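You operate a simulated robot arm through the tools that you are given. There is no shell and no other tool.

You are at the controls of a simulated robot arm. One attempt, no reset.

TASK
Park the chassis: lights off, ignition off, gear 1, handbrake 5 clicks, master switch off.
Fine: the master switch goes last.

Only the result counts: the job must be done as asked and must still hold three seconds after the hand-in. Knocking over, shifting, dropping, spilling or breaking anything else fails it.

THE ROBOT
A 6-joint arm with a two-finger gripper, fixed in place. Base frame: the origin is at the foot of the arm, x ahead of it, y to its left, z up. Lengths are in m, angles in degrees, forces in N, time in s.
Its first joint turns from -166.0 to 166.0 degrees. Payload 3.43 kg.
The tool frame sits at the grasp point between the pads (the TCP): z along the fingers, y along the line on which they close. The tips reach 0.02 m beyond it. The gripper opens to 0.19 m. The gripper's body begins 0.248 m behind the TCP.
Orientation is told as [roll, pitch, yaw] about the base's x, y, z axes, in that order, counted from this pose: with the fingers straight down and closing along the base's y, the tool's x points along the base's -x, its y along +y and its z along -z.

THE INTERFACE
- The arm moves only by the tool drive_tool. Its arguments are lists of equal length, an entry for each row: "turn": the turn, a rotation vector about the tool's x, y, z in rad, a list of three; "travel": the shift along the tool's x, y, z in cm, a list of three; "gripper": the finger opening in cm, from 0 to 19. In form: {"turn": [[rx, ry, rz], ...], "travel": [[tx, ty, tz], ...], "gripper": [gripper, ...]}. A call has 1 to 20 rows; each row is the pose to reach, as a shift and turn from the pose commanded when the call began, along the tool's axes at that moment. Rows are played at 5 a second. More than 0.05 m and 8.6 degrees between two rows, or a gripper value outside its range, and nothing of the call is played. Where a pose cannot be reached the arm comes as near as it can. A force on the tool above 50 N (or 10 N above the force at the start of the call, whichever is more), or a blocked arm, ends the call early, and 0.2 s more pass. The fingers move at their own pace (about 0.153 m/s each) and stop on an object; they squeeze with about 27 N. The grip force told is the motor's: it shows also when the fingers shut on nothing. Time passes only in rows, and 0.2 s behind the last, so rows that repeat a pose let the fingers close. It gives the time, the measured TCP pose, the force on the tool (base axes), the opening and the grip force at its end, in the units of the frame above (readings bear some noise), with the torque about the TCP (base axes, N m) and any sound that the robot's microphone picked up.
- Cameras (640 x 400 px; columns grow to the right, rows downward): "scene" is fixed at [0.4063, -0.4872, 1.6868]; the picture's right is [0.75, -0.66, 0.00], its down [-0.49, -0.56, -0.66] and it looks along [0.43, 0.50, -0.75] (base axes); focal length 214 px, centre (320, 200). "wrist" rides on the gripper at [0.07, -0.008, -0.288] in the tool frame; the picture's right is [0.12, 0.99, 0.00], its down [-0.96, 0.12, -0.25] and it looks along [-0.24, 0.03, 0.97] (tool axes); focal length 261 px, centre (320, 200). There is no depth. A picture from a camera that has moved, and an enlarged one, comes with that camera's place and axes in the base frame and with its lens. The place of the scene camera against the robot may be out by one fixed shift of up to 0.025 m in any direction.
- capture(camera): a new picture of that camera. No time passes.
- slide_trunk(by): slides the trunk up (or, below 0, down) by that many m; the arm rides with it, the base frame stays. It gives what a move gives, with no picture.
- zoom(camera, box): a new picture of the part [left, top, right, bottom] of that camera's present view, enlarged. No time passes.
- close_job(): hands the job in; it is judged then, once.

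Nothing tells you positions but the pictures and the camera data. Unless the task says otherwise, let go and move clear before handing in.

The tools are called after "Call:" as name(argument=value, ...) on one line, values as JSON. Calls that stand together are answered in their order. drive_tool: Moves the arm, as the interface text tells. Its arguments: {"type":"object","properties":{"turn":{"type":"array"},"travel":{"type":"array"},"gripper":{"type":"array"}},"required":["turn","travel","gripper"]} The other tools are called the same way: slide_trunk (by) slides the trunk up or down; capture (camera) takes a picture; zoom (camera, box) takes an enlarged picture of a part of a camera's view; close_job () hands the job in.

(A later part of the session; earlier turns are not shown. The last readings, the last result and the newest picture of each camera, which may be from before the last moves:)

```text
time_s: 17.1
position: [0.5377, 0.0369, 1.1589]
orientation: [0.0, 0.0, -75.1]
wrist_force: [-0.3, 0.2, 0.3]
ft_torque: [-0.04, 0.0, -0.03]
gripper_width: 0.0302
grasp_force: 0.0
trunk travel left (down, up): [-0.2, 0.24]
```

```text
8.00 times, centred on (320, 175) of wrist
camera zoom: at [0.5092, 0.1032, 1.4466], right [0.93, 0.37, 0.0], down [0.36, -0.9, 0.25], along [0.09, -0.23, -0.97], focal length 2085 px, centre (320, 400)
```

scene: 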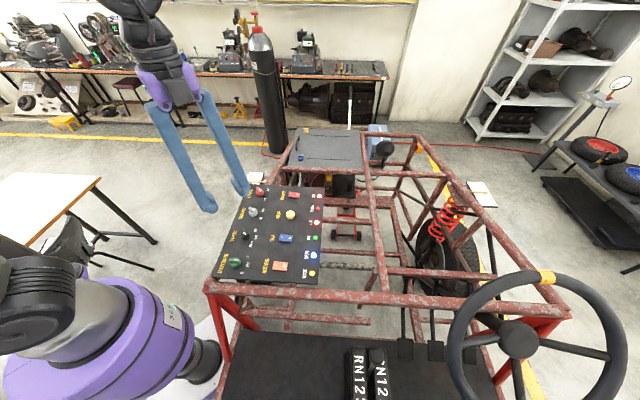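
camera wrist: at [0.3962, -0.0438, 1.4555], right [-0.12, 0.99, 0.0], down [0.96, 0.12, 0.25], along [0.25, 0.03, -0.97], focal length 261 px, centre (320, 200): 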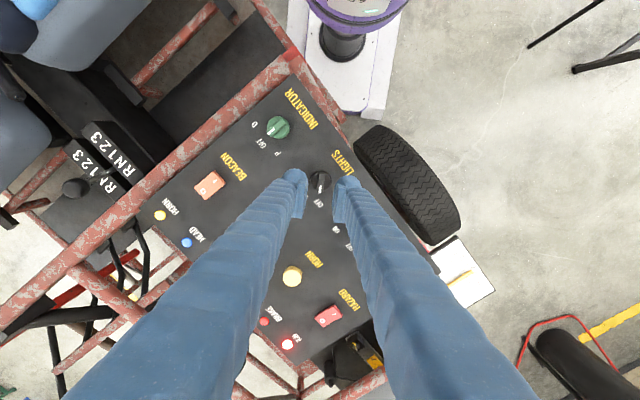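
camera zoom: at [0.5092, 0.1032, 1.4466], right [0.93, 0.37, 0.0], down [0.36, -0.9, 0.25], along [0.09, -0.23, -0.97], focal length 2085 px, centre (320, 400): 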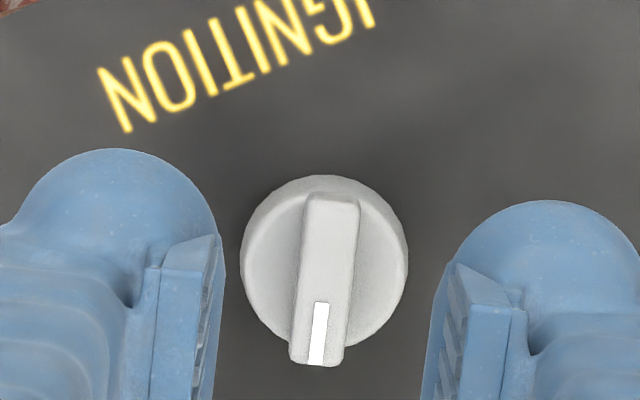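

Call:
drive_tool(turn=[[0, 0, 0], [0, 0, 0], [0, 0, 0], [0, 0, 0], [0, 0, 0]], travel=[[0, 0.15, 3], [0, 0.15, 5], [0, 0.15, 6], [0, 0.15, 6.7], [0, 0.15, 6.7]], gripper=[2.4, 2.4, 2.4, 2.4, 2.4])

Call:
zoom(camera="wrist", box=[280, 160, 360, 210])

Call:
zoom(camera="scene", box=[225, 190, 289, 230])

```text
time_s: 18.3
position: [0.5391, 0.035, 1.0913]
orientation: [0.0, 0.0, -75.0]
wrist_force: [0.1, 0.8, 0.1]
ft_torque: [0.02, -0.06, 0.0]
gripper_width: 0.024
grasp_force: 0.1
trunk travel left (down, up): [-0.2, 0.24]
```

```text
8.00 times, centred on (320, 185) of wrist
camera zoom: at [0.5115, 0.1022, 1.3785], right [0.93, 0.37, 0.0], down [0.36, -0.9, 0.25], along [0.09, -0.23, -0.97], focal length 2085 px, centre (320, 320)
```

zoom: 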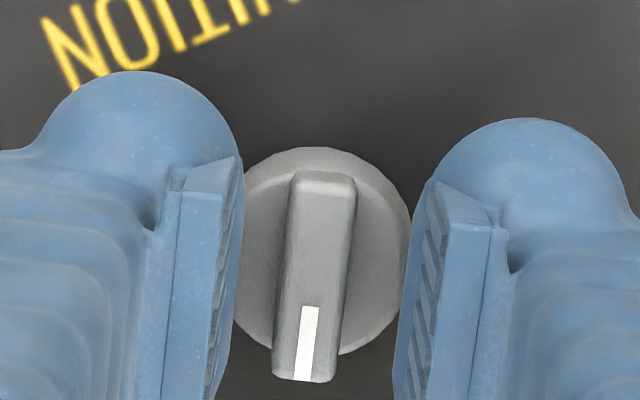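

```text
10.00 times, centred on (257, 210) of scene
camera zoom: at [0.4063, -0.4872, 1.6868], right [0.75, -0.66, 0.0], down [-0.49, -0.56, -0.66], along [0.43, 0.5, -0.75], focal length 2145 px, centre (950, 100)
```

zoom: 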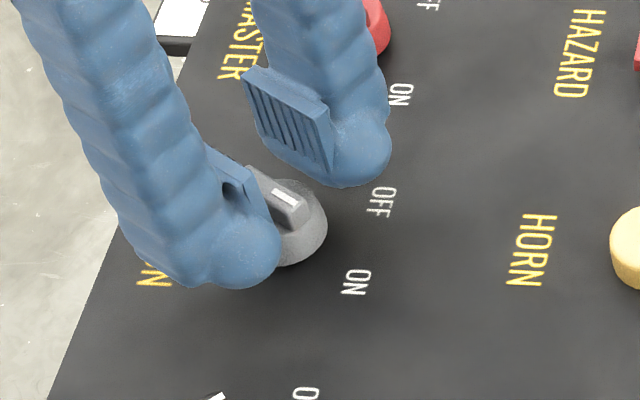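

Call:
drive_tool(turn=[[0, 0, -0.02], [0, 0, -0.03], [0, 0, -0.03], [0, 0, -0.03]], travel=[[0, -0.05, 0.05], [0, -0.08, 0.1], [0, -0.08, 0.1], [0, -0.08, 0.1]], gripper=[1.8, 0.8, 0.5, 0.5])

Call:
zoom(camera="wrist", box=[280, 160, 360, 210])

```text
time_s: 19.3
position: [0.537, 0.0351, 1.0903]
orientation: [0.0, 0.0, -73.3]
wrist_force: [1.4, -2.5, 3.7]
ft_torque: [-0.18, -0.1, -0.02]
gripper_width: 0.009
grasp_force: 43.0
trunk travel left (down, up): [-0.2, 0.24]
```

```text
8.00 times, centred on (320, 185) of wrist
camera zoom: at [0.5085, 0.1009, 1.3785], right [0.92, 0.4, 0.0], down [0.39, -0.89, 0.25], along [0.1, -0.23, -0.97], focal length 2085 px, centre (320, 320)
```

zoom: 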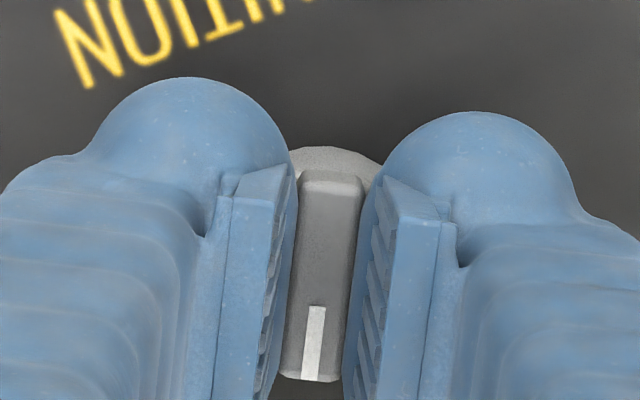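

Call:
drive_tool(turn=[[0, 0, -0.13], [0, 0, -0.26], [0, 0, -0.39], [0, 0, -0.52], [0, 0, -0.65], [0, 0, -0.78], [0, 0, -0.91], [0, 0, -1.02], [0, 0, -1.02]], travel=[[0, 0, -0.05], [0, 0, -0.1], [0, 0, -0.1], [0, 0, -0.1], [0, 0, -0.1], [0, 0, -0.1], [0, 0, -0.1], [0, 0, -0.1], [0, 0, -0.1]], gripper=[0.5, 0.5, 0.5, 0.5, 0.5, 0.5, 0.5, 0.5, 0.5])

Call:
zoom(camera="scene", box=[200, 170, 340, 290])

Call:
zoom(camera="wrist", box=[280, 160, 360, 210])

```text
time_s: 21.3
position: [0.5368, 0.0354, 1.0925]
orientation: [-0.1, -0.1, -14.8]
wrist_force: [12.7, 9.7, -5.1]
ft_torque: [0.05, -0.38, -0.03]
gripper_width: 0.0083
grasp_force: 42.1
trunk travel left (down, up): [-0.2, 0.24]
```

```text
3.33 times, centred on (270, 230) of scene
camera zoom: at [0.4063, -0.4872, 1.6868], right [0.75, -0.66, 0.0], down [-0.49, -0.56, -0.66], along [0.43, 0.5, -0.75], focal length 715 px, centre (487, 100)
```

zoom: 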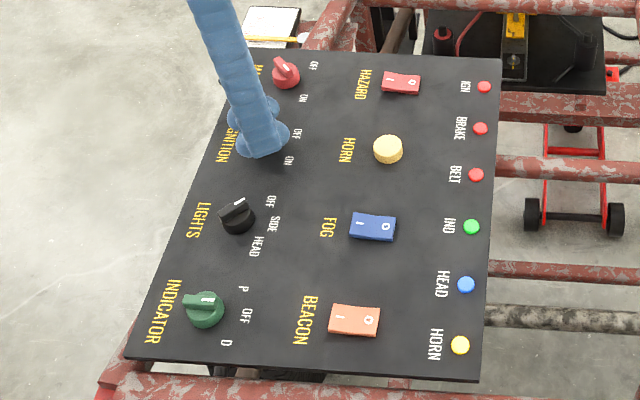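

```text
8.00 times, centred on (320, 185) of wrist
camera zoom: at [0.4663, 0.0461, 1.3804], right [0.14, 0.99, 0.0], down [0.96, -0.13, 0.25], along [0.25, -0.04, -0.97], focal length 2085 px, centre (320, 320)
```

zoom: 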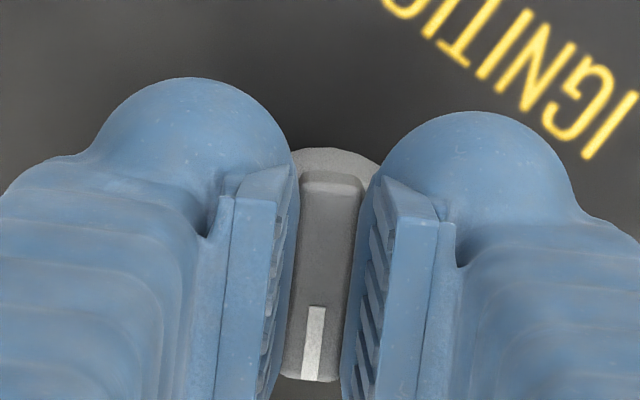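

IGN and BELT lamps are out. Release, lift, and check the pointer.

Call:
drive_tool(turn=[[0, 0, 0], [0, 0, 0], [0, 0, 0], [0, 0, 0], [0, 0, 0], [0, 0, 0], [0, 0, 0]], travel=[[0, 0, 0], [0, 0, -0.1], [0, 0, -1], [0, 0, -4], [0, 0, -8], [0, 0, -12], [0, 0, -16]], gripper=[2.4, 2.6, 2.6, 3, 5, 7, 7])

Call:
capture(camera="wrist")

Call:
zoom(camera="scene", box=[200, 170, 340, 290])

```text
time_s: 22.9
position: [0.5377, 0.0357, 1.2544]
orientation: [-0.1, 0.0, -14.9]
wrist_force: [-0.1, 0.0, 0.5]
ft_torque: [0.01, -0.05, -0.02]
gripper_width: 0.0696
grasp_force: 0.0
trunk travel left (down, up): [-0.2, 0.24]
```

```text
taken
camera wrist: at [0.4661, 0.0467, 1.5421], right [0.14, 0.99, 0.0], down [0.96, -0.13, 0.25], along [0.25, -0.04, -0.97], focal length 261 px, centre (320, 200)
```

wrist: 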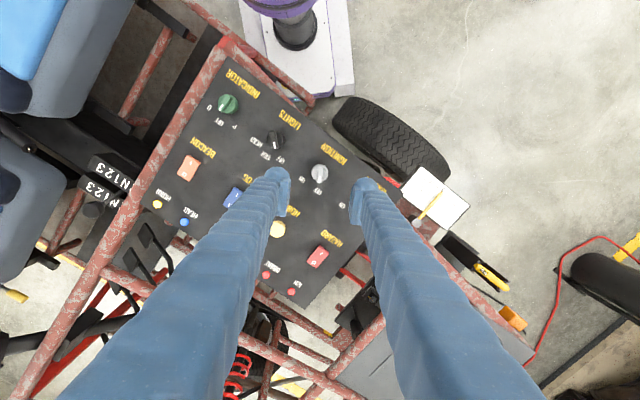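

```text
3.33 times, centred on (270, 230) of scene
camera zoom: at [0.4063, -0.4872, 1.6868], right [0.75, -0.66, 0.0], down [-0.49, -0.56, -0.66], along [0.43, 0.5, -0.75], focal length 715 px, centre (487, 100)
```

zoom: 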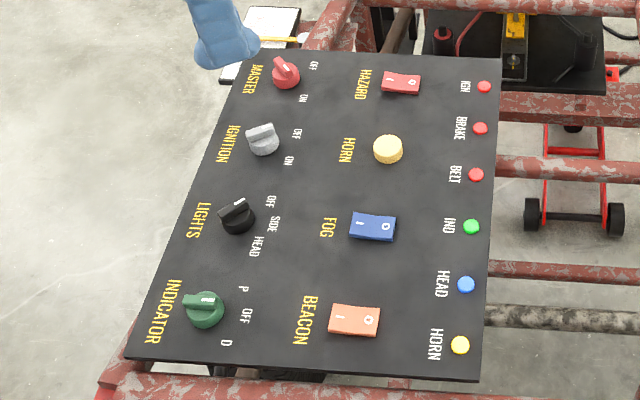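

Ignition pointer sits at OFF. Next I'll move over the gear lever and handbrake area, staying high, to inspect them.

Call:
drive_tool(turn=[[0, 0, 0.04], [0, 0, 0.09], [0, 0, 0.14], [0, 0, 0.19], [0, 0, 0.24], [0, 0, 0.29], [0, 0, 0.34], [0, 0, 0.39], [0, 0, 0.44], [0, 0, 0.49], [0, 0, 0.524], [0, 0, 0.524]], travel=[[-0.4, -4.5, -0.5], [-0.8, -9, -1], [-1.2, -13.5, -1.5], [-1.6, -18, -2], [-2, -22.5, -2.5], [-2.4, -27, -3], [-2.8, -31.5, -3.5], [-3.2, -36, -4], [-3.6, -40.5, -4.6], [-4, -45, -4.6], [-4.1, -49, -4.6], [-4.1, -49, -4.6]], gripper=[7, 7, 7, 7, 7, 7, 7, 7, 7, 7, 7, 7])

Call:
capture(camera="wrist")

Call:
capture(camera="scene")

```text
time_s: 25.5
position: [0.4455, -0.4464, 1.2969]
orientation: [0.1, -0.1, -44.9]
wrist_force: [1.1, -0.2, -0.7]
ft_torque: [0.04, -0.02, -0.02]
gripper_width: 0.0698
grasp_force: 0.1
trunk travel left (down, up): [-0.2, 0.24]
```

```text
taken
camera wrist: at [0.39, -0.4018, 1.5841], right [0.62, 0.79, 0.0], down [0.76, -0.6, 0.25], along [0.2, -0.15, -0.97], focal length 261 px, centre (320, 200)
```

wrist: 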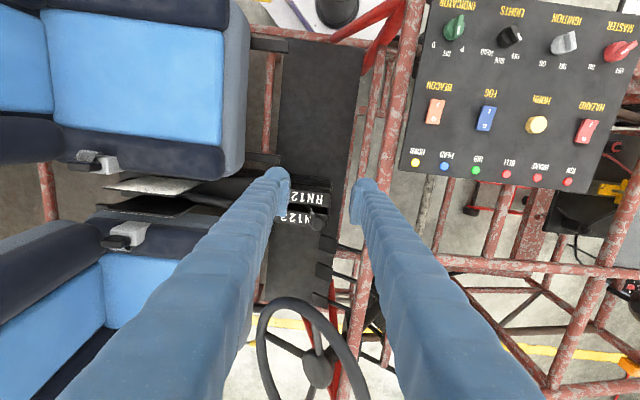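

```text
taken
```

scene: 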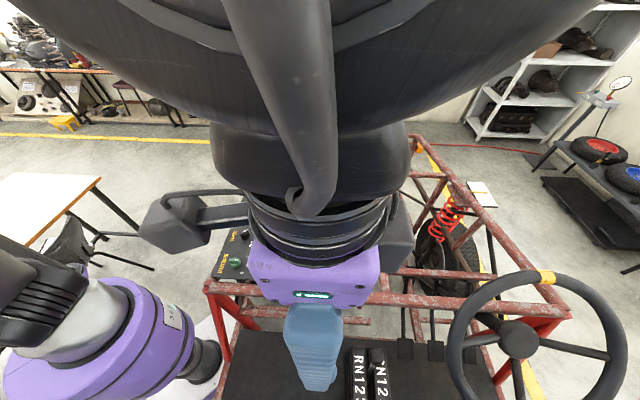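

Call:
zoom(camera="wrist", box=[60, 130, 300, 280])

Call:
drive_tool(turn=[[0, 0, 0], [0, 0, 0], [0, 0, 0], [0, 0, 0], [0, 0, 0], [0, 0, 0]], travel=[[0, -4, 0], [0, -8, 0], [0, -12, 0], [0, -16, 0], [0, -20, 0], [0, -20, 0]], gripper=[12, 14, 19, 19, 19, 19])

Call:
capture(camera="wrist")

```text
2.67 times, centred on (180, 205) of wrist
camera zoom: at [0.39, -0.4018, 1.5841], right [0.62, 0.79, 0.0], down [0.76, -0.6, 0.25], along [0.2, -0.15, -0.97], focal length 695 px, centre (693, 187)
```

zoom: 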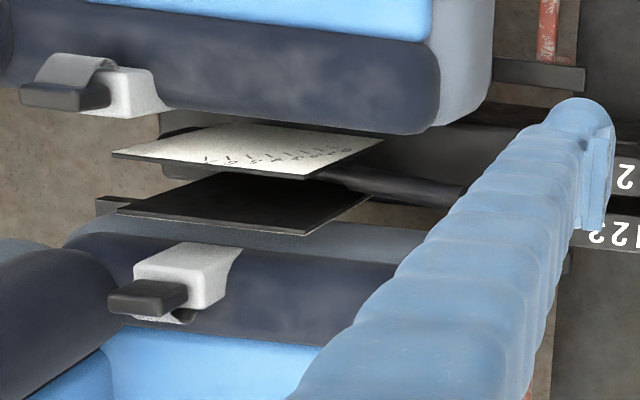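

```text
time_s: 26.9
position: [0.3093, -0.587, 1.2998]
orientation: [0.0, -0.1, -44.9]
wrist_force: [0.3, -0.2, -0.6]
ft_torque: [0.04, 0.02, -0.01]
gripper_width: 0.1898
grasp_force: 0.0
trunk travel left (down, up): [-0.2, 0.24]
```

```text
taken
camera wrist: at [0.2537, -0.5426, 1.5867], right [0.62, 0.79, 0.0], down [0.76, -0.6, 0.25], along [0.2, -0.15, -0.97], focal length 261 px, centre (320, 200)
```

wrist: 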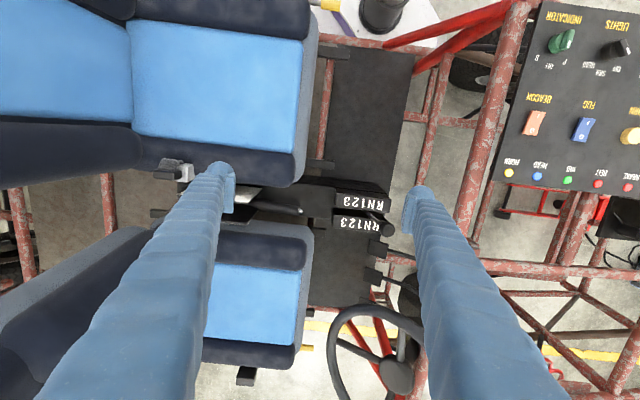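

Call:
zoom(camera="wrist", box=[220, 150, 412, 270])

Call:
zoom(camera="wrist", box=[225, 180, 321, 240])

Call:
zoom(camera="wrist", box=[310, 180, 406, 240])

```text
3.33 times, centred on (316, 210) of wrist
camera zoom: at [0.2537, -0.5426, 1.5867], right [0.62, 0.79, 0.0], down [0.76, -0.6, 0.25], along [0.2, -0.15, -0.97], focal length 869 px, centre (333, 167)
```

zoom: 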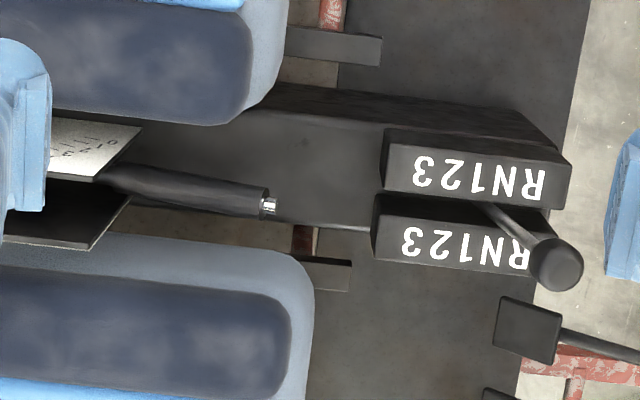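

```text
6.67 times, centred on (273, 210) of wrist
camera zoom: at [0.2537, -0.5426, 1.5867], right [0.62, 0.79, 0.0], down [0.76, -0.6, 0.25], along [0.2, -0.15, -0.97], focal length 1738 px, centre (633, 133)
```

zoom: 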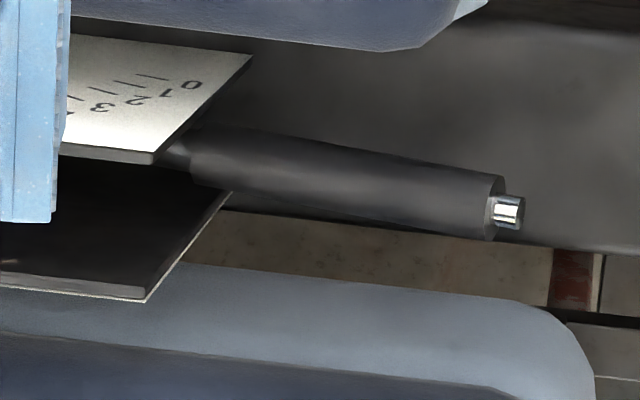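

```text
6.67 times, centred on (358, 210) of wrist
camera zoom: at [0.2537, -0.5426, 1.5867], right [0.62, 0.79, 0.0], down [0.76, -0.6, 0.25], along [0.2, -0.15, -0.97], focal length 1738 px, centre (67, 133)
```

zoom: 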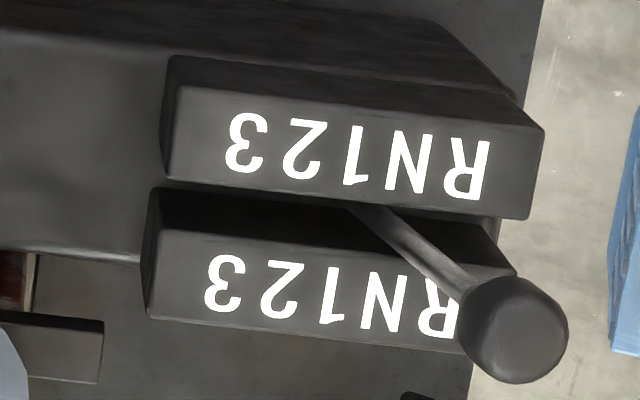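

The handbrake lever sits between two scale plates, marked 0,1,2,3…, and lies low (around 0). The gear ball is at ≈(0.572,-0.553,0.908) with the lever leaning forward; gate "1" is in the middle. I'll move over the ball with the fingers closing fore-aft.

Call:
drive_tool(turn=[[0, 0, 0], [0, 0, 0], [0, 0, 0], [0, 0, 0], [0, 0, 0], [0, 0, 0], [0, 0, 0], [0, 0, 0], [0, 0, 0], [0, 0, 0], [0, 0, 0]], travel=[[-2.7, 3.5, 0], [-5.4, 7, 0], [-8.1, 10.5, 0], [-10.9, 14, 0], [-13.6, 17.5, 0], [-16.3, 20.9, 0], [-16.3, 20.9, 4], [-16.3, 20.9, 8], [-16.3, 20.9, 12], [-16.3, 20.9, 15], [-16.3, 20.9, 15]], gripper=[15, 12, 9, 7, 6.5, 6.5, 6.5, 6.5, 6.5, 6.5, 6.5])

Call:
capture(camera="wrist")

Call:
zoom(camera="wrist", box=[240, 120, 400, 220])

Call:
capture(camera="scene")

```text
time_s: 29.3
position: [0.5715, -0.5597, 1.1504]
orientation: [0.0, 0.0, -45.0]
wrist_force: [-0.4, -0.4, -0.7]
ft_torque: [0.11, 0.04, 0.03]
gripper_width: 0.0651
grasp_force: 0.0
trunk travel left (down, up): [-0.2, 0.24]
```

```text
taken
camera wrist: at [0.5159, -0.5156, 1.4385], right [0.62, 0.79, 0.0], down [0.76, -0.6, 0.25], along [0.2, -0.15, -0.97], focal length 261 px, centre (320, 200)
```

wrist: 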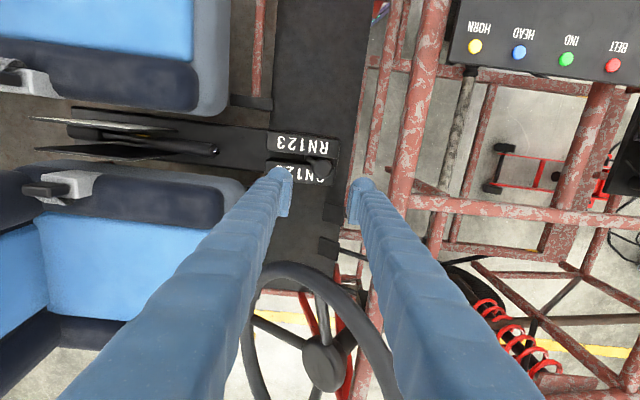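

```text
4.00 times, centred on (320, 170) of wrist
camera zoom: at [0.5159, -0.5156, 1.4385], right [0.62, 0.79, 0.0], down [0.76, -0.6, 0.25], along [0.2, -0.15, -0.97], focal length 1043 px, centre (320, 320)
```

zoom: 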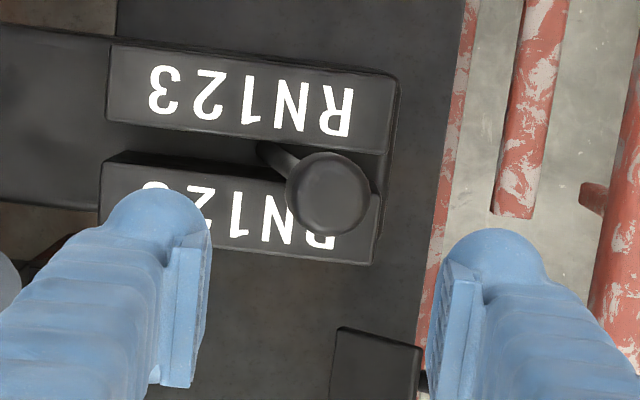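

```text
taken
```

scene: 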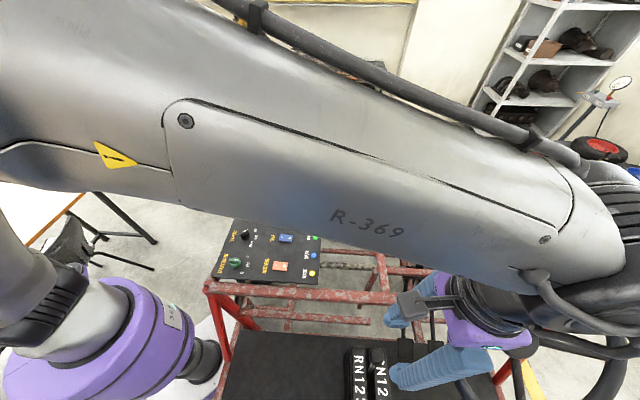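

Call:
drive_tool(turn=[[0, 0, 0], [0, 0, 0], [0, 0, 0], [0, 0, 0], [0, 0, 0]], travel=[[0.3, 0.38, 4], [0.3, 0.38, 8], [0.3, 0.38, 12], [0.3, 0.38, 16], [0.3, 0.38, 16]], gripper=[6.5, 6.5, 6.5, 6.5, 6.5])

Call:
zoom(camera="wrist", box=[240, 120, 400, 220])

Call:
capture(camera="scene")

Call:
capture(camera="wrist")

```text
time_s: 30.5
position: [0.5707, -0.5521, 0.9867]
orientation: [0.0, -0.1, -44.8]
wrist_force: [0.0, 0.2, 0.2]
ft_torque: [0.06, -0.03, 0.0]
gripper_width: 0.065
grasp_force: 0.0
trunk travel left (down, up): [-0.2, 0.24]
```

```text
4.00 times, centred on (320, 170) of wrist
camera zoom: at [0.5145, -0.5072, 1.2738], right [0.62, 0.79, 0.0], down [0.76, -0.6, 0.25], along [0.2, -0.15, -0.97], focal length 1043 px, centre (320, 320)
```

zoom: 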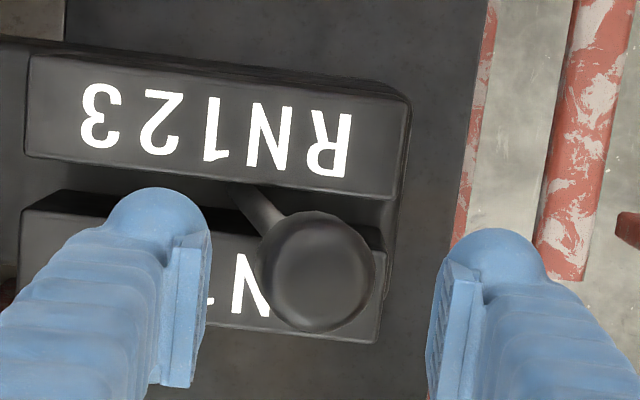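

```text
taken
```

scene: 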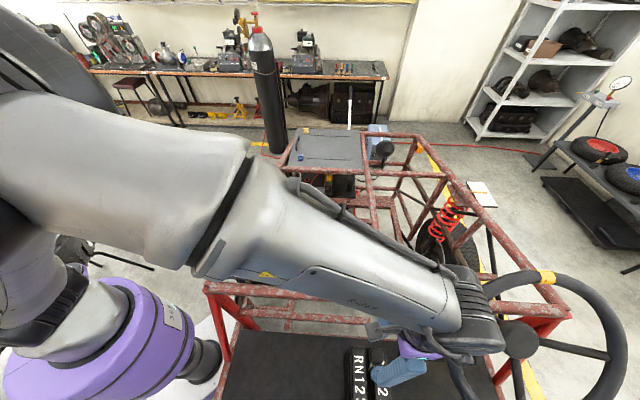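

```text
taken
camera wrist: at [0.5145, -0.5072, 1.2738], right [0.62, 0.79, 0.0], down [0.76, -0.6, 0.25], along [0.2, -0.15, -0.97], focal length 261 px, centre (320, 200)
```

wrist: 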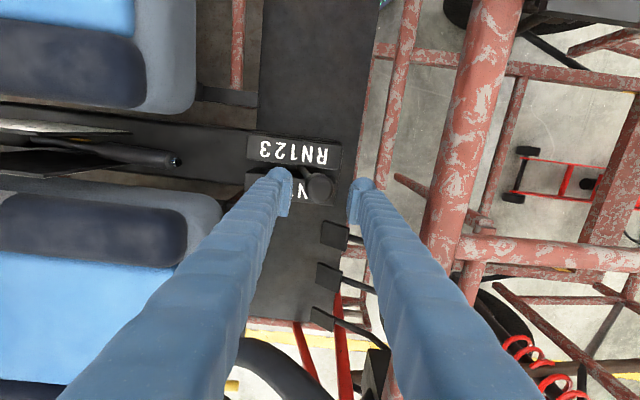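

Call:
drive_tool(turn=[[0, 0, 0], [0, 0, 0], [0, 0, 0], [0, 0, 0]], travel=[[-0.4, 0, 2.5], [-0.4, 0, 5], [-0.4, 0, 7.6], [-0.4, 0, 7.6]], gripper=[6.5, 6.5, 6.5, 6.5])

Call:
zoom(camera="wrist", box=[240, 120, 400, 220])

Call:
zoom(camera="scene", box=[320, 260, 544, 400])

```text
time_s: 31.5
position: [0.5733, -0.5563, 0.9132]
orientation: [-0.2, -0.1, -44.9]
wrist_force: [0.0, 0.6, 0.7]
ft_torque: [0.04, 0.01, 0.02]
gripper_width: 0.0651
grasp_force: 0.0
trunk travel left (down, up): [-0.2, 0.24]
```

```text
4.00 times, centred on (320, 170) of wrist
camera zoom: at [0.5174, -0.512, 1.2013], right [0.62, 0.79, 0.0], down [0.76, -0.6, 0.25], along [0.2, -0.15, -0.97], focal length 1043 px, centre (320, 320)
```

zoom: 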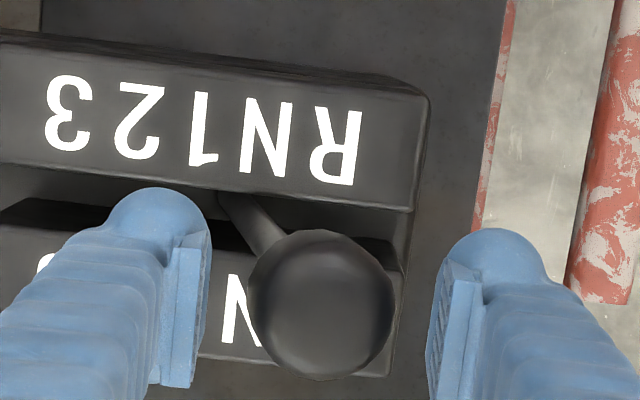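

```text
2.86 times, centred on (432, 330) of scene
camera zoom: at [0.4063, -0.4872, 1.6868], right [0.75, -0.66, 0.0], down [-0.49, -0.56, -0.66], along [0.43, 0.5, -0.75], focal length 613 px, centre (0, -171)
```

zoom: 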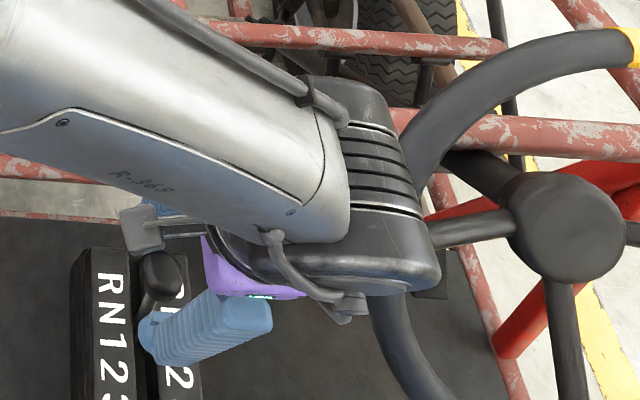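

Ball is centred between the fingers. I'll close on it.

Call:
drive_tool(turn=[[0, 0, 0], [0, 0, 0], [0, 0, 0], [0, 0, 0]], travel=[[0.1, 0, 0.2], [0.1, 0, 0.2], [0.1, 0, 0.2], [0.1, 0, 0.2]], gripper=[5, 4, 3.8, 3.8])

Call:
zoom(camera="wrist", box=[240, 120, 400, 220])

```text
time_s: 32.5
position: [0.5738, -0.5566, 0.912]
orientation: [0.0, -0.1, -44.9]
wrist_force: [-0.6, 0.0, 1.8]
ft_torque: [-0.33, 0.34, 0.01]
gripper_width: 0.0405
grasp_force: 45.3
trunk travel left (down, up): [-0.2, 0.24]
```

```text
4.00 times, centred on (320, 170) of wrist
camera zoom: at [0.5175, -0.512, 1.1996], right [0.62, 0.79, 0.0], down [0.76, -0.6, 0.25], along [0.2, -0.15, -0.97], focal length 1043 px, centre (320, 320)
```

zoom: 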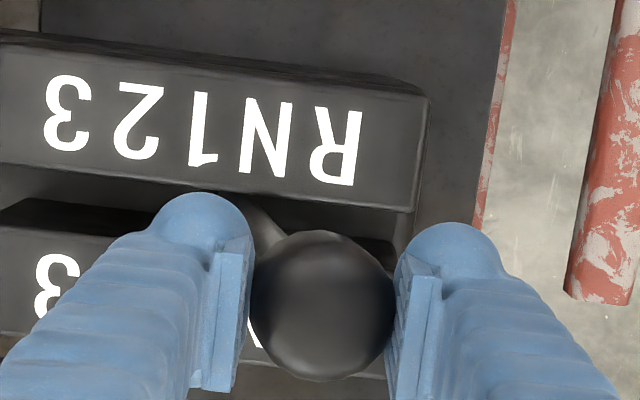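

Call:
drive_tool(turn=[[0, 0, 0], [0, 0, 0], [0, 0, 0], [0, 0, 0], [0, 0, 0], [0, 0, 0]], travel=[[0, -0.5, -0.1], [0, -1.0, -0.22], [0, -1.5, -0.3], [0, -2.0, -0.38], [0, -2.6, -0.46], [0, -2.6, -0.46]], gripper=[3.8, 3.8, 3.8, 3.8, 3.8, 3.8])

Call:
zoom(camera="wrist", box=[240, 120, 400, 220])

Call:
zoom(camera="scene", box=[320, 320, 448, 400])

```text
time_s: 33.9
position: [0.5563, -0.574, 0.9172]
orientation: [-0.1, -0.2, -44.9]
wrist_force: [-0.4, 2.7, 13.6]
ft_torque: [0.01, 0.21, -0.03]
gripper_width: 0.039
grasp_force: 45.4
trunk travel left (down, up): [-0.2, 0.24]
```

```text
4.00 times, centred on (320, 170) of wrist
camera zoom: at [0.4997, -0.5291, 1.2051], right [0.62, 0.79, 0.0], down [0.76, -0.6, 0.25], along [0.2, -0.16, -0.97], focal length 1043 px, centre (320, 320)
```

zoom: 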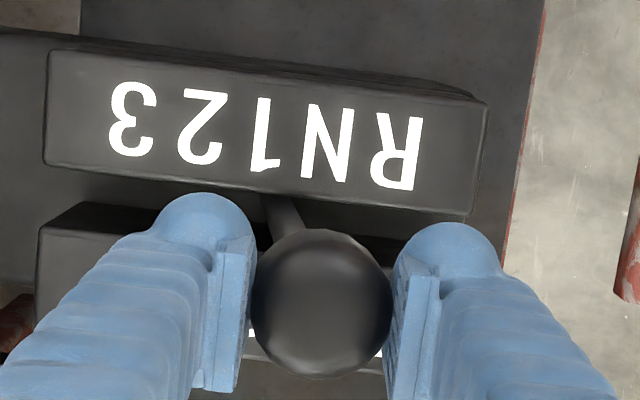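

```text
5.00 times, centred on (384, 360) of scene
camera zoom: at [0.4063, -0.4872, 1.6868], right [0.75, -0.66, 0.0], down [-0.49, -0.56, -0.66], along [0.43, 0.5, -0.75], focal length 1072 px, centre (0, -600)
```

zoom: 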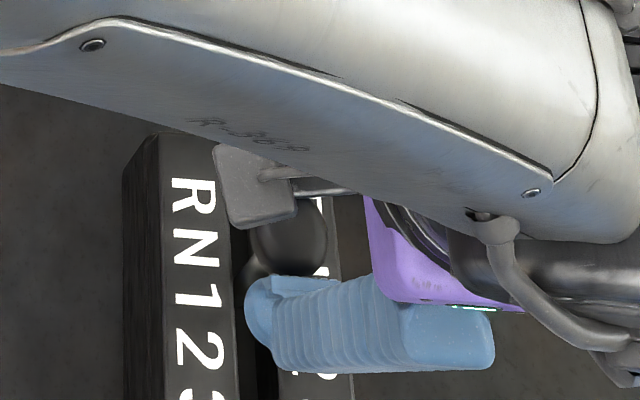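

Call:
drive_tool(turn=[[0, 0, 0], [0, 0, 0], [0, 0, 0], [0, 0, 0], [0, 0, 0], [0, 0, 0]], travel=[[0, -0.5, -0.15], [0, -1.0, -0.2], [0, -1.5, -0.25], [0, -2.1, -0.28], [0, -2.7, -0.3], [0, -2.7, -0.3]], gripper=[3.8, 3.8, 3.8, 3.8, 3.8, 3.8])

Call:
zoom(camera="wrist", box=[240, 120, 400, 220])

Call:
zoom(camera="scene", box=[320, 320, 448, 400])

```text
time_s: 35.3
position: [0.5356, -0.5926, 0.92]
orientation: [0.0, -0.1, -44.9]
wrist_force: [0.1, 2.0, -0.8]
ft_torque: [0.11, -0.05, 0.02]
gripper_width: 0.0387
grasp_force: 37.9
trunk travel left (down, up): [-0.2, 0.24]
```

```text
4.00 times, centred on (320, 170) of wrist
camera zoom: at [0.4807, -0.548, 1.2074], right [0.62, 0.79, 0.0], down [0.76, -0.6, 0.25], along [0.2, -0.15, -0.97], focal length 1043 px, centre (320, 320)
```

zoom: 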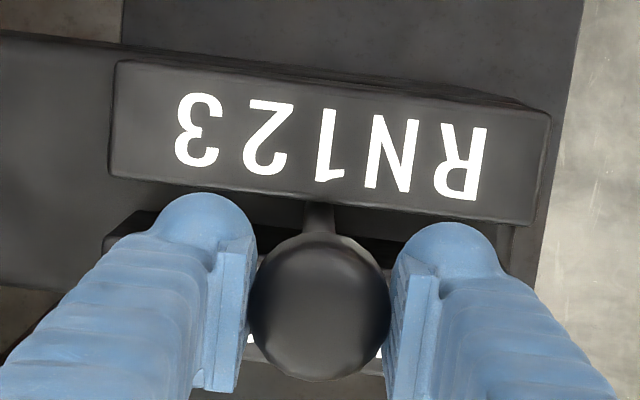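

```text
5.00 times, centred on (384, 360) of scene
camera zoom: at [0.4063, -0.4872, 1.6868], right [0.75, -0.66, 0.0], down [-0.49, -0.56, -0.66], along [0.43, 0.5, -0.75], focal length 1072 px, centre (0, -600)
```

zoom: 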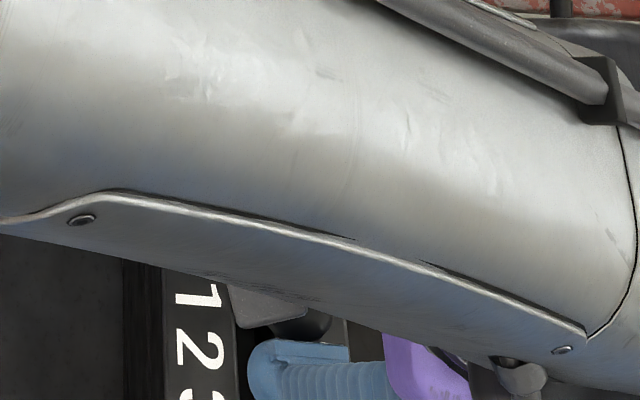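

Lever now appears upright at "1". I'll release, lift away and verify where it settles.

Call:
drive_tool(turn=[[0, 0, 0], [0, 0, 0], [0, 0, 0], [0, 0, 0], [0, 0, 0], [0, 0, 0], [0, 0, 0]], travel=[[0, 0, 0], [0, 0, 0], [0, 0, -3], [0, 0, -7], [0, 0, -12], [0, 0, -17], [0, 0, -17]], gripper=[5, 6.5, 6.5, 6.5, 6.5, 6.5, 6.5])

Call:
zoom(camera="wrist", box=[240, 100, 400, 200])

Call:
capture(camera="wrist")

```text
time_s: 36.9
position: [0.5352, -0.5881, 1.0923]
orientation: [-0.1, 0.0, -44.8]
wrist_force: [0.3, 0.1, 0.4]
ft_torque: [-0.06, 0.01, -0.01]
gripper_width: 0.0648
grasp_force: 0.1
trunk travel left (down, up): [-0.2, 0.24]
```

```text
4.00 times, centred on (320, 150) of wrist
camera zoom: at [0.4789, -0.5438, 1.3795], right [0.62, 0.79, 0.0], down [0.76, -0.6, 0.25], along [0.19, -0.15, -0.97], focal length 1043 px, centre (320, 400)
```

zoom: 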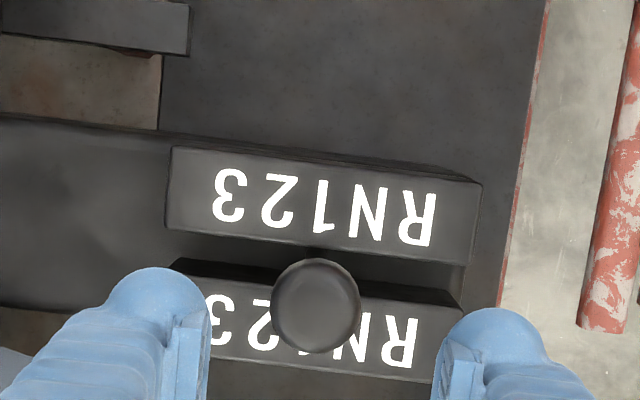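

```text
taken
camera wrist: at [0.4789, -0.5438, 1.3795], right [0.62, 0.79, 0.0], down [0.76, -0.6, 0.25], along [0.19, -0.15, -0.97], focal length 261 px, centre (320, 200)
```

wrist: 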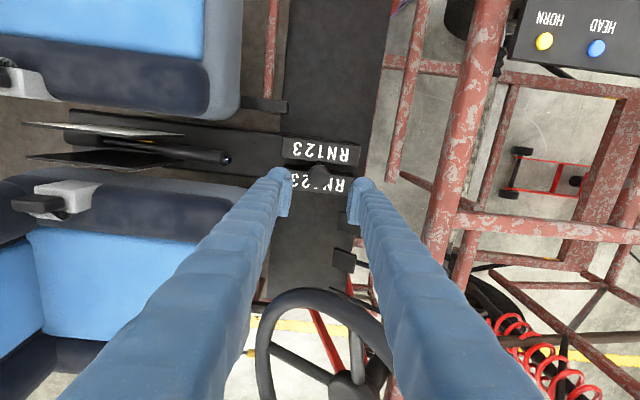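

Gear lever stands upright in line with "1". Now the handbrake: I'll inspect it closer.

Call:
zoom(camera="wrist", box=[10, 100, 250, 220])

Call:
zoom(camera="wrist", box=[130, 120, 240, 180])

```text
2.67 times, centred on (130, 160) of wrist
camera zoom: at [0.4789, -0.5438, 1.3795], right [0.62, 0.79, 0.0], down [0.76, -0.6, 0.25], along [0.19, -0.15, -0.97], focal length 695 px, centre (827, 307)
```

zoom: 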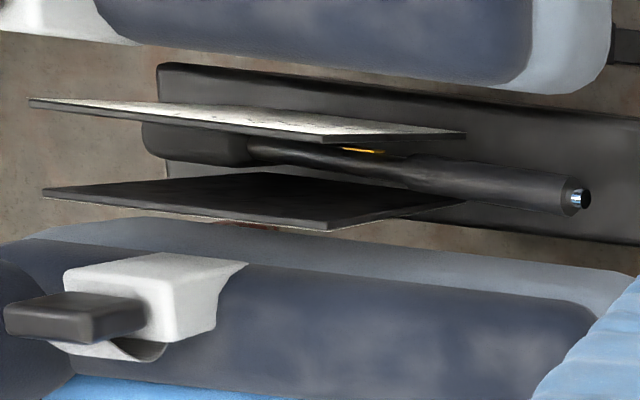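

```text
5.82 times, centred on (185, 150) of wrist
camera zoom: at [0.4789, -0.5438, 1.3795], right [0.62, 0.79, 0.0], down [0.76, -0.6, 0.25], along [0.19, -0.15, -0.97], focal length 1516 px, centre (1106, 491)
```

zoom: 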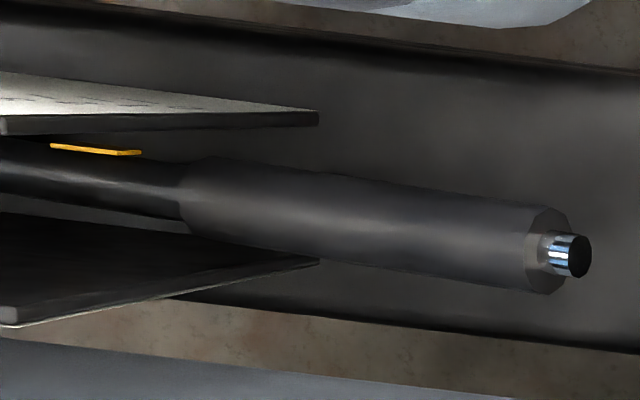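

The handbrake lies in the same centre plane as the shifter, inclined up about 18° with a yellow pointer by the scale plate. I'll move to the left with a tilted view to read the scale.

Call:
drive_tool(turn=[[0, 0, 0], [0, 0, 0], [0, 0, 0], [0, 0, 0], [0, -0.04, 0], [0, -0.08, 0], [0, -0.13, 0], [0, -0.18, 0], [0, -0.23, 0], [0, -0.28, 0], [0, -0.33, 0], [0, -0.38, 0], [0, -0.42, 0], [0, -0.44, 0], [0, -0.44, 0]], travel=[[0, 0, -4], [0, 0, -8], [0, 0, -12], [0, 0, -15.8], [3, -3.6, -15.8], [6, -7.2, -15.8], [9, -10.8, -15.8], [12, -14.4, -15.8], [15, -18, -15.8], [18, -21.6, -15.8], [21, -25.2, -15.8], [24, -28.8, -15.8], [27, -32.4, -15.8], [29.3, -36.2, -15.8], [29.3, -36.2, -15.8]], gripper=[6.5, 6.5, 6.5, 6.5, 8, 10, 12, 14, 16, 18, 19, 19, 19, 19, 19])

Call:
capture(camera="wrist")

```text
time_s: 40.1
position: [0.0758, -0.6435, 1.2492]
orientation: [-0.1, -25.3, -44.8]
wrist_force: [-0.5, -0.6, 1.6]
ft_torque: [0.03, 0.01, 0.01]
gripper_width: 0.1896
grasp_force: 0.1
trunk travel left (down, up): [-0.2, 0.24]
```

```text
taken
camera wrist: at [-0.0629, -0.5178, 1.4783], right [0.62, 0.78, -0.05], down [0.62, -0.46, 0.64], along [0.47, -0.43, -0.77], focal length 261 px, centre (320, 200)
```

wrist: 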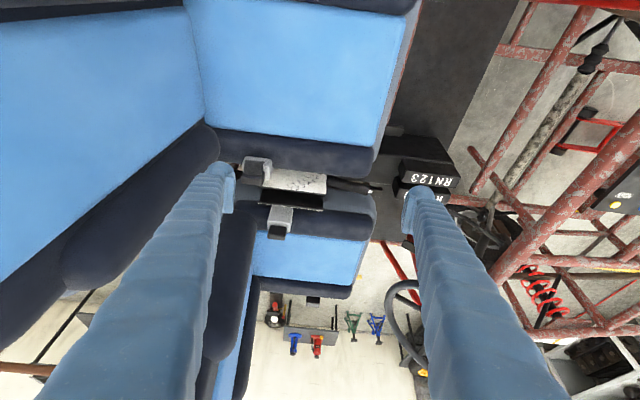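

Call:
zoom(camera="wrist", box=[250, 160, 330, 210])

Call:
zoom(camera="wrist", box=[260, 145, 460, 245])

Call:
zoom(camera="wrist", box=[310, 170, 390, 220])

```text
8.00 times, centred on (290, 185) of wrist
camera zoom: at [-0.0629, -0.5178, 1.4783], right [0.62, 0.78, -0.05], down [0.62, -0.46, 0.64], along [0.47, -0.43, -0.77], focal length 2085 px, centre (560, 320)
```

zoom: 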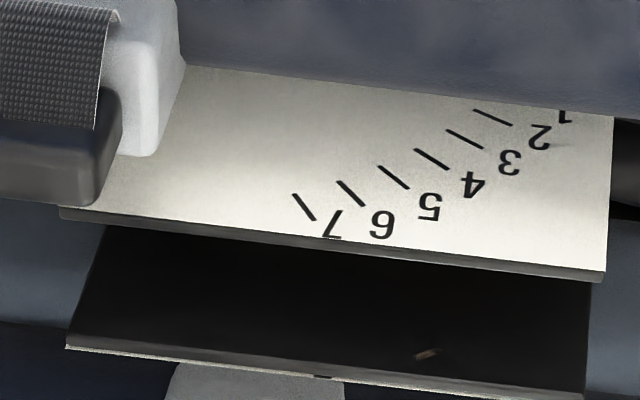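

```text
3.20 times, centred on (360, 195) of wrist
camera zoom: at [-0.0629, -0.5178, 1.4783], right [0.62, 0.78, -0.05], down [0.62, -0.46, 0.64], along [0.47, -0.43, -0.77], focal length 834 px, centre (192, 216)
```

zoom: 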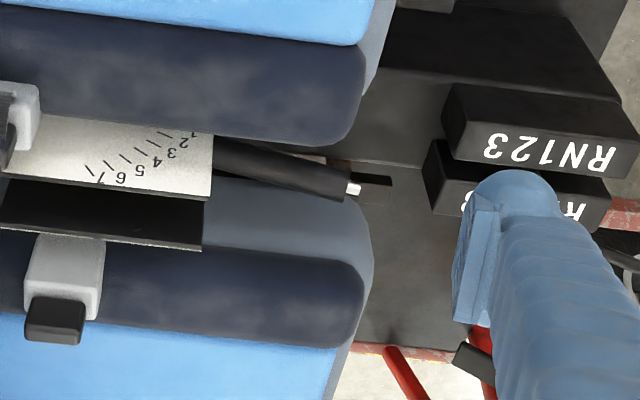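

```text
8.00 times, centred on (350, 195) of wrist
camera zoom: at [-0.0629, -0.5178, 1.4783], right [0.62, 0.78, -0.05], down [0.62, -0.46, 0.64], along [0.47, -0.43, -0.77], focal length 2085 px, centre (80, 240)
```

zoom: 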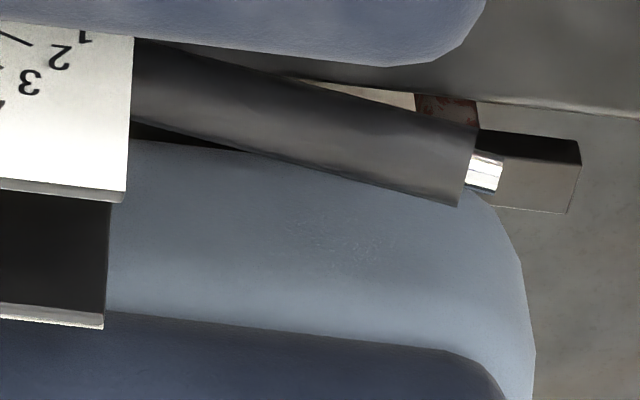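

The scale reads 0–7 and the lever is at 0 (lever angle ≈15°, 6° per click, pivot ≈ f=-0.58, z=0.737), so 5 clicks is ≈45°. I'll level the tool, move above the handle and yaw so the fingers close across it.

Call:
drive_tool(turn=[[0, 0.055, 0], [0, 0.11, 0], [0, 0.165, 0], [0, 0.22, 0], [0, 0.275, 0], [0, 0.33, 0], [0, 0.385, 0], [0, 0.44, 0], [0, 0.44, 0]], travel=[[-3.25, 1.5, 1.54], [-6.5, 3, 3.08], [-9.75, 4.5, 4.61], [-13, 6, 6.15], [-16.25, 7.5, 7.7], [-19.5, 9, 9.2], [-22.8, 10.5, 10.8], [-26, 12, 12.3], [-26, 12, 12.3]], gripper=[17, 15, 13, 11, 9, 7, 6, 6, 6])

Call:
drive_tool(turn=[[0, 0, 0.131], [0, 0, 0.262], [0, 0, 0.393], [0, 0, 0.524], [0, 0, 0.654], [0, 0, 0.785], [0, 0, 0.916], [0, 0, 1.047], [0, 0, 1.178], [0, 0, 1.309], [0, 0, 1.44], [0, 0, 1.571], [0, 0, 1.571]], travel=[[0, 0, 0], [0, 0, 0], [0, 0, 0], [0, 0, 0], [0, 0, 0], [0, 0, 0], [0, 0, 0], [0, 0, 0], [0, 0, 0], [0, 0, 0], [0, 0, 0], [0, 0, 0], [0, 0, 0]], gripper=[6, 6, 6, 6, 6, 6, 6, 6, 6, 6, 6, 6, 6])

Call:
capture(camera="wrist")

Call:
capture(camera="scene")

```text
time_s: 42.1
position: [0.3639, -0.7596, 1.2505]
orientation: [0.0, 0.0, -44.9]
wrist_force: [-0.8, -0.7, 0.2]
ft_torque: [0.08, -0.04, -0.02]
gripper_width: 0.06
grasp_force: 0.0
trunk travel left (down, up): [-0.2, 0.24]
```

```text
time_s: 44.9
position: [0.3633, -0.7609, 1.2473]
orientation: [0.0, 0.0, -134.9]
wrist_force: [0.7, 0.0, 0.2]
ft_torque: [0.03, 0.02, -0.01]
gripper_width: 0.06
grasp_force: 0.0
trunk travel left (down, up): [-0.2, 0.24]
```

```text
taken
camera wrist: at [0.4059, -0.7035, 1.5349], right [0.79, -0.62, 0.0], down [-0.6, -0.76, 0.25], along [-0.15, -0.2, -0.97], focal length 261 px, centre (320, 200)
```

wrist: 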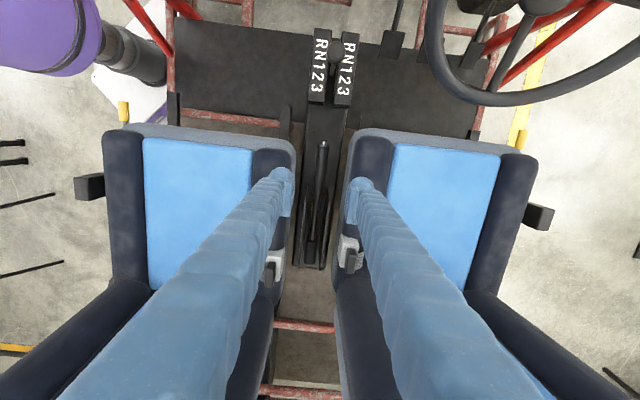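

```text
taken
```

scene: 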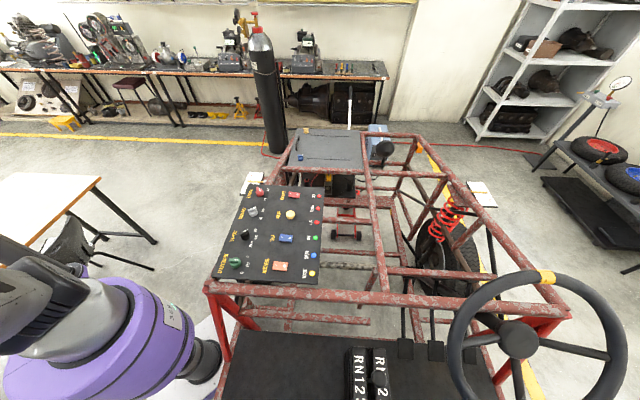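

Call:
zoom(camera="wrist", box=[250, 110, 390, 210])

Call:
zoom(camera="wrist", box=[260, 180, 380, 280])

Call:
zoom(camera="scene", box=[330, 330, 442, 400])

```text
4.00 times, centred on (320, 160) of wrist
camera zoom: at [0.4059, -0.7035, 1.5349], right [0.79, -0.62, 0.0], down [-0.6, -0.76, 0.25], along [-0.15, -0.2, -0.97], focal length 1043 px, centre (320, 360)
```

zoom: 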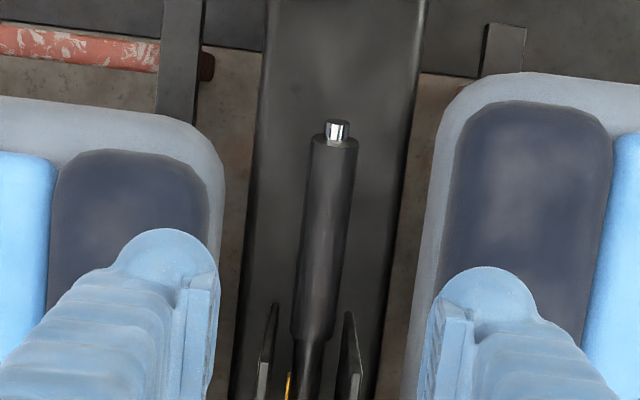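

```text
4.00 times, centred on (320, 230) of wrist
camera zoom: at [0.4059, -0.7035, 1.5349], right [0.79, -0.62, 0.0], down [-0.6, -0.76, 0.25], along [-0.15, -0.2, -0.97], focal length 1043 px, centre (320, 80)
```

zoom: 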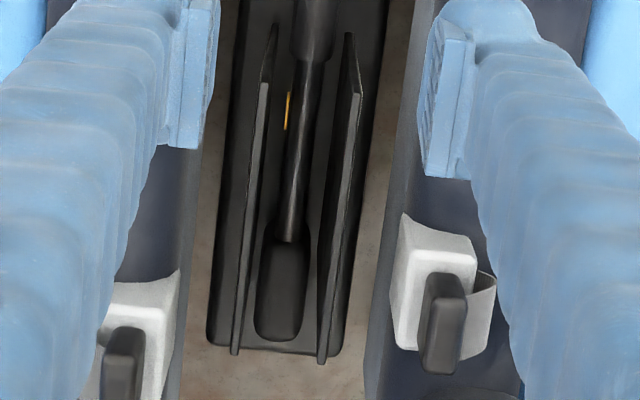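

```text
5.71 times, centred on (386, 365) of scene
camera zoom: at [0.4063, -0.4872, 1.6868], right [0.75, -0.66, 0.0], down [-0.49, -0.56, -0.66], along [0.43, 0.5, -0.75], focal length 1226 px, centre (-57, -743)
```

zoom: 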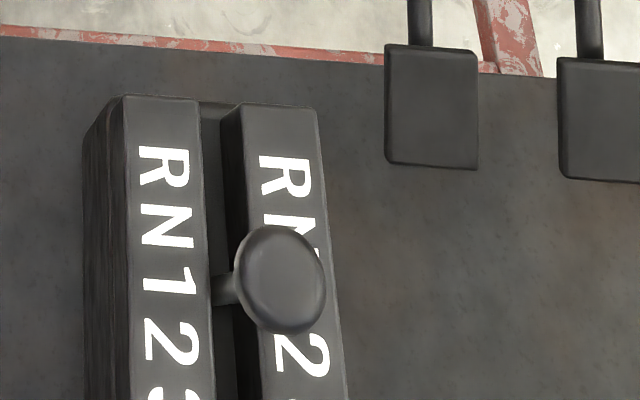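

Handle centre plane is l≈0.798 (between the seats) and I want to grip at about 31 cm radius. I'll tilt the tool 15° and descend to 13 cm above the handle first.

Call:
drive_tool(turn=[[0, -0.037, 0], [0, -0.075, 0], [0, -0.112, 0], [0, -0.15, 0], [0, -0.187, 0], [0, -0.225, 0], [0, -0.262, 0], [0, -0.262, 0]], travel=[[0.1, 0.1, 4], [0.1, 0.2, 8], [0.2, 0.3, 12.5], [0.2, 0.4, 17], [0.3, 0.5, 21.5], [0.3, 0.5, 26], [0.4, 0.5, 29.7], [0.4, 0.5, 29.7]], gripper=[5.5, 5.5, 5.2, 5.2, 5.2, 5.2, 5.2, 5.2])

Call:
capture(camera="wrist")

Call:
capture(camera="scene")

```text
time_s: 46.7
position: [0.3711, -0.7616, 0.9526]
orientation: [0.1, -15.0, -135.0]
wrist_force: [0.2, 0.2, 0.7]
ft_torque: [0.02, 0.0, -0.01]
gripper_width: 0.0524
grasp_force: 0.1
trunk travel left (down, up): [-0.2, 0.24]
```

```text
taken
camera wrist: at [0.4653, -0.6546, 1.2118], right [0.78, -0.62, -0.03], down [-0.53, -0.69, 0.49], along [-0.32, -0.37, -0.87], focal length 261 px, centre (320, 200)
```

wrist: 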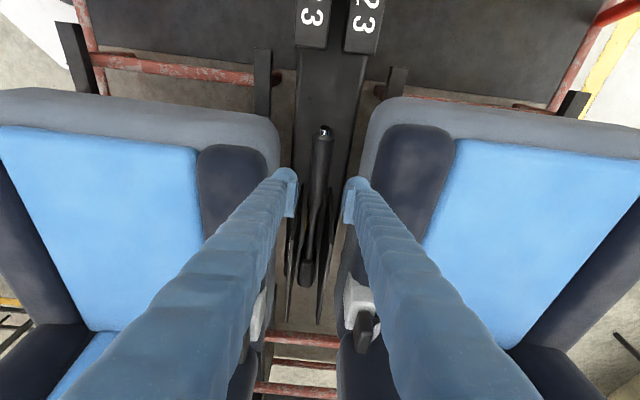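

```text
taken
```

scene: 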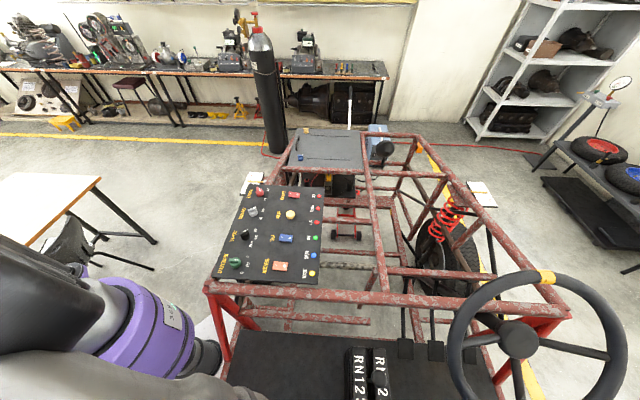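

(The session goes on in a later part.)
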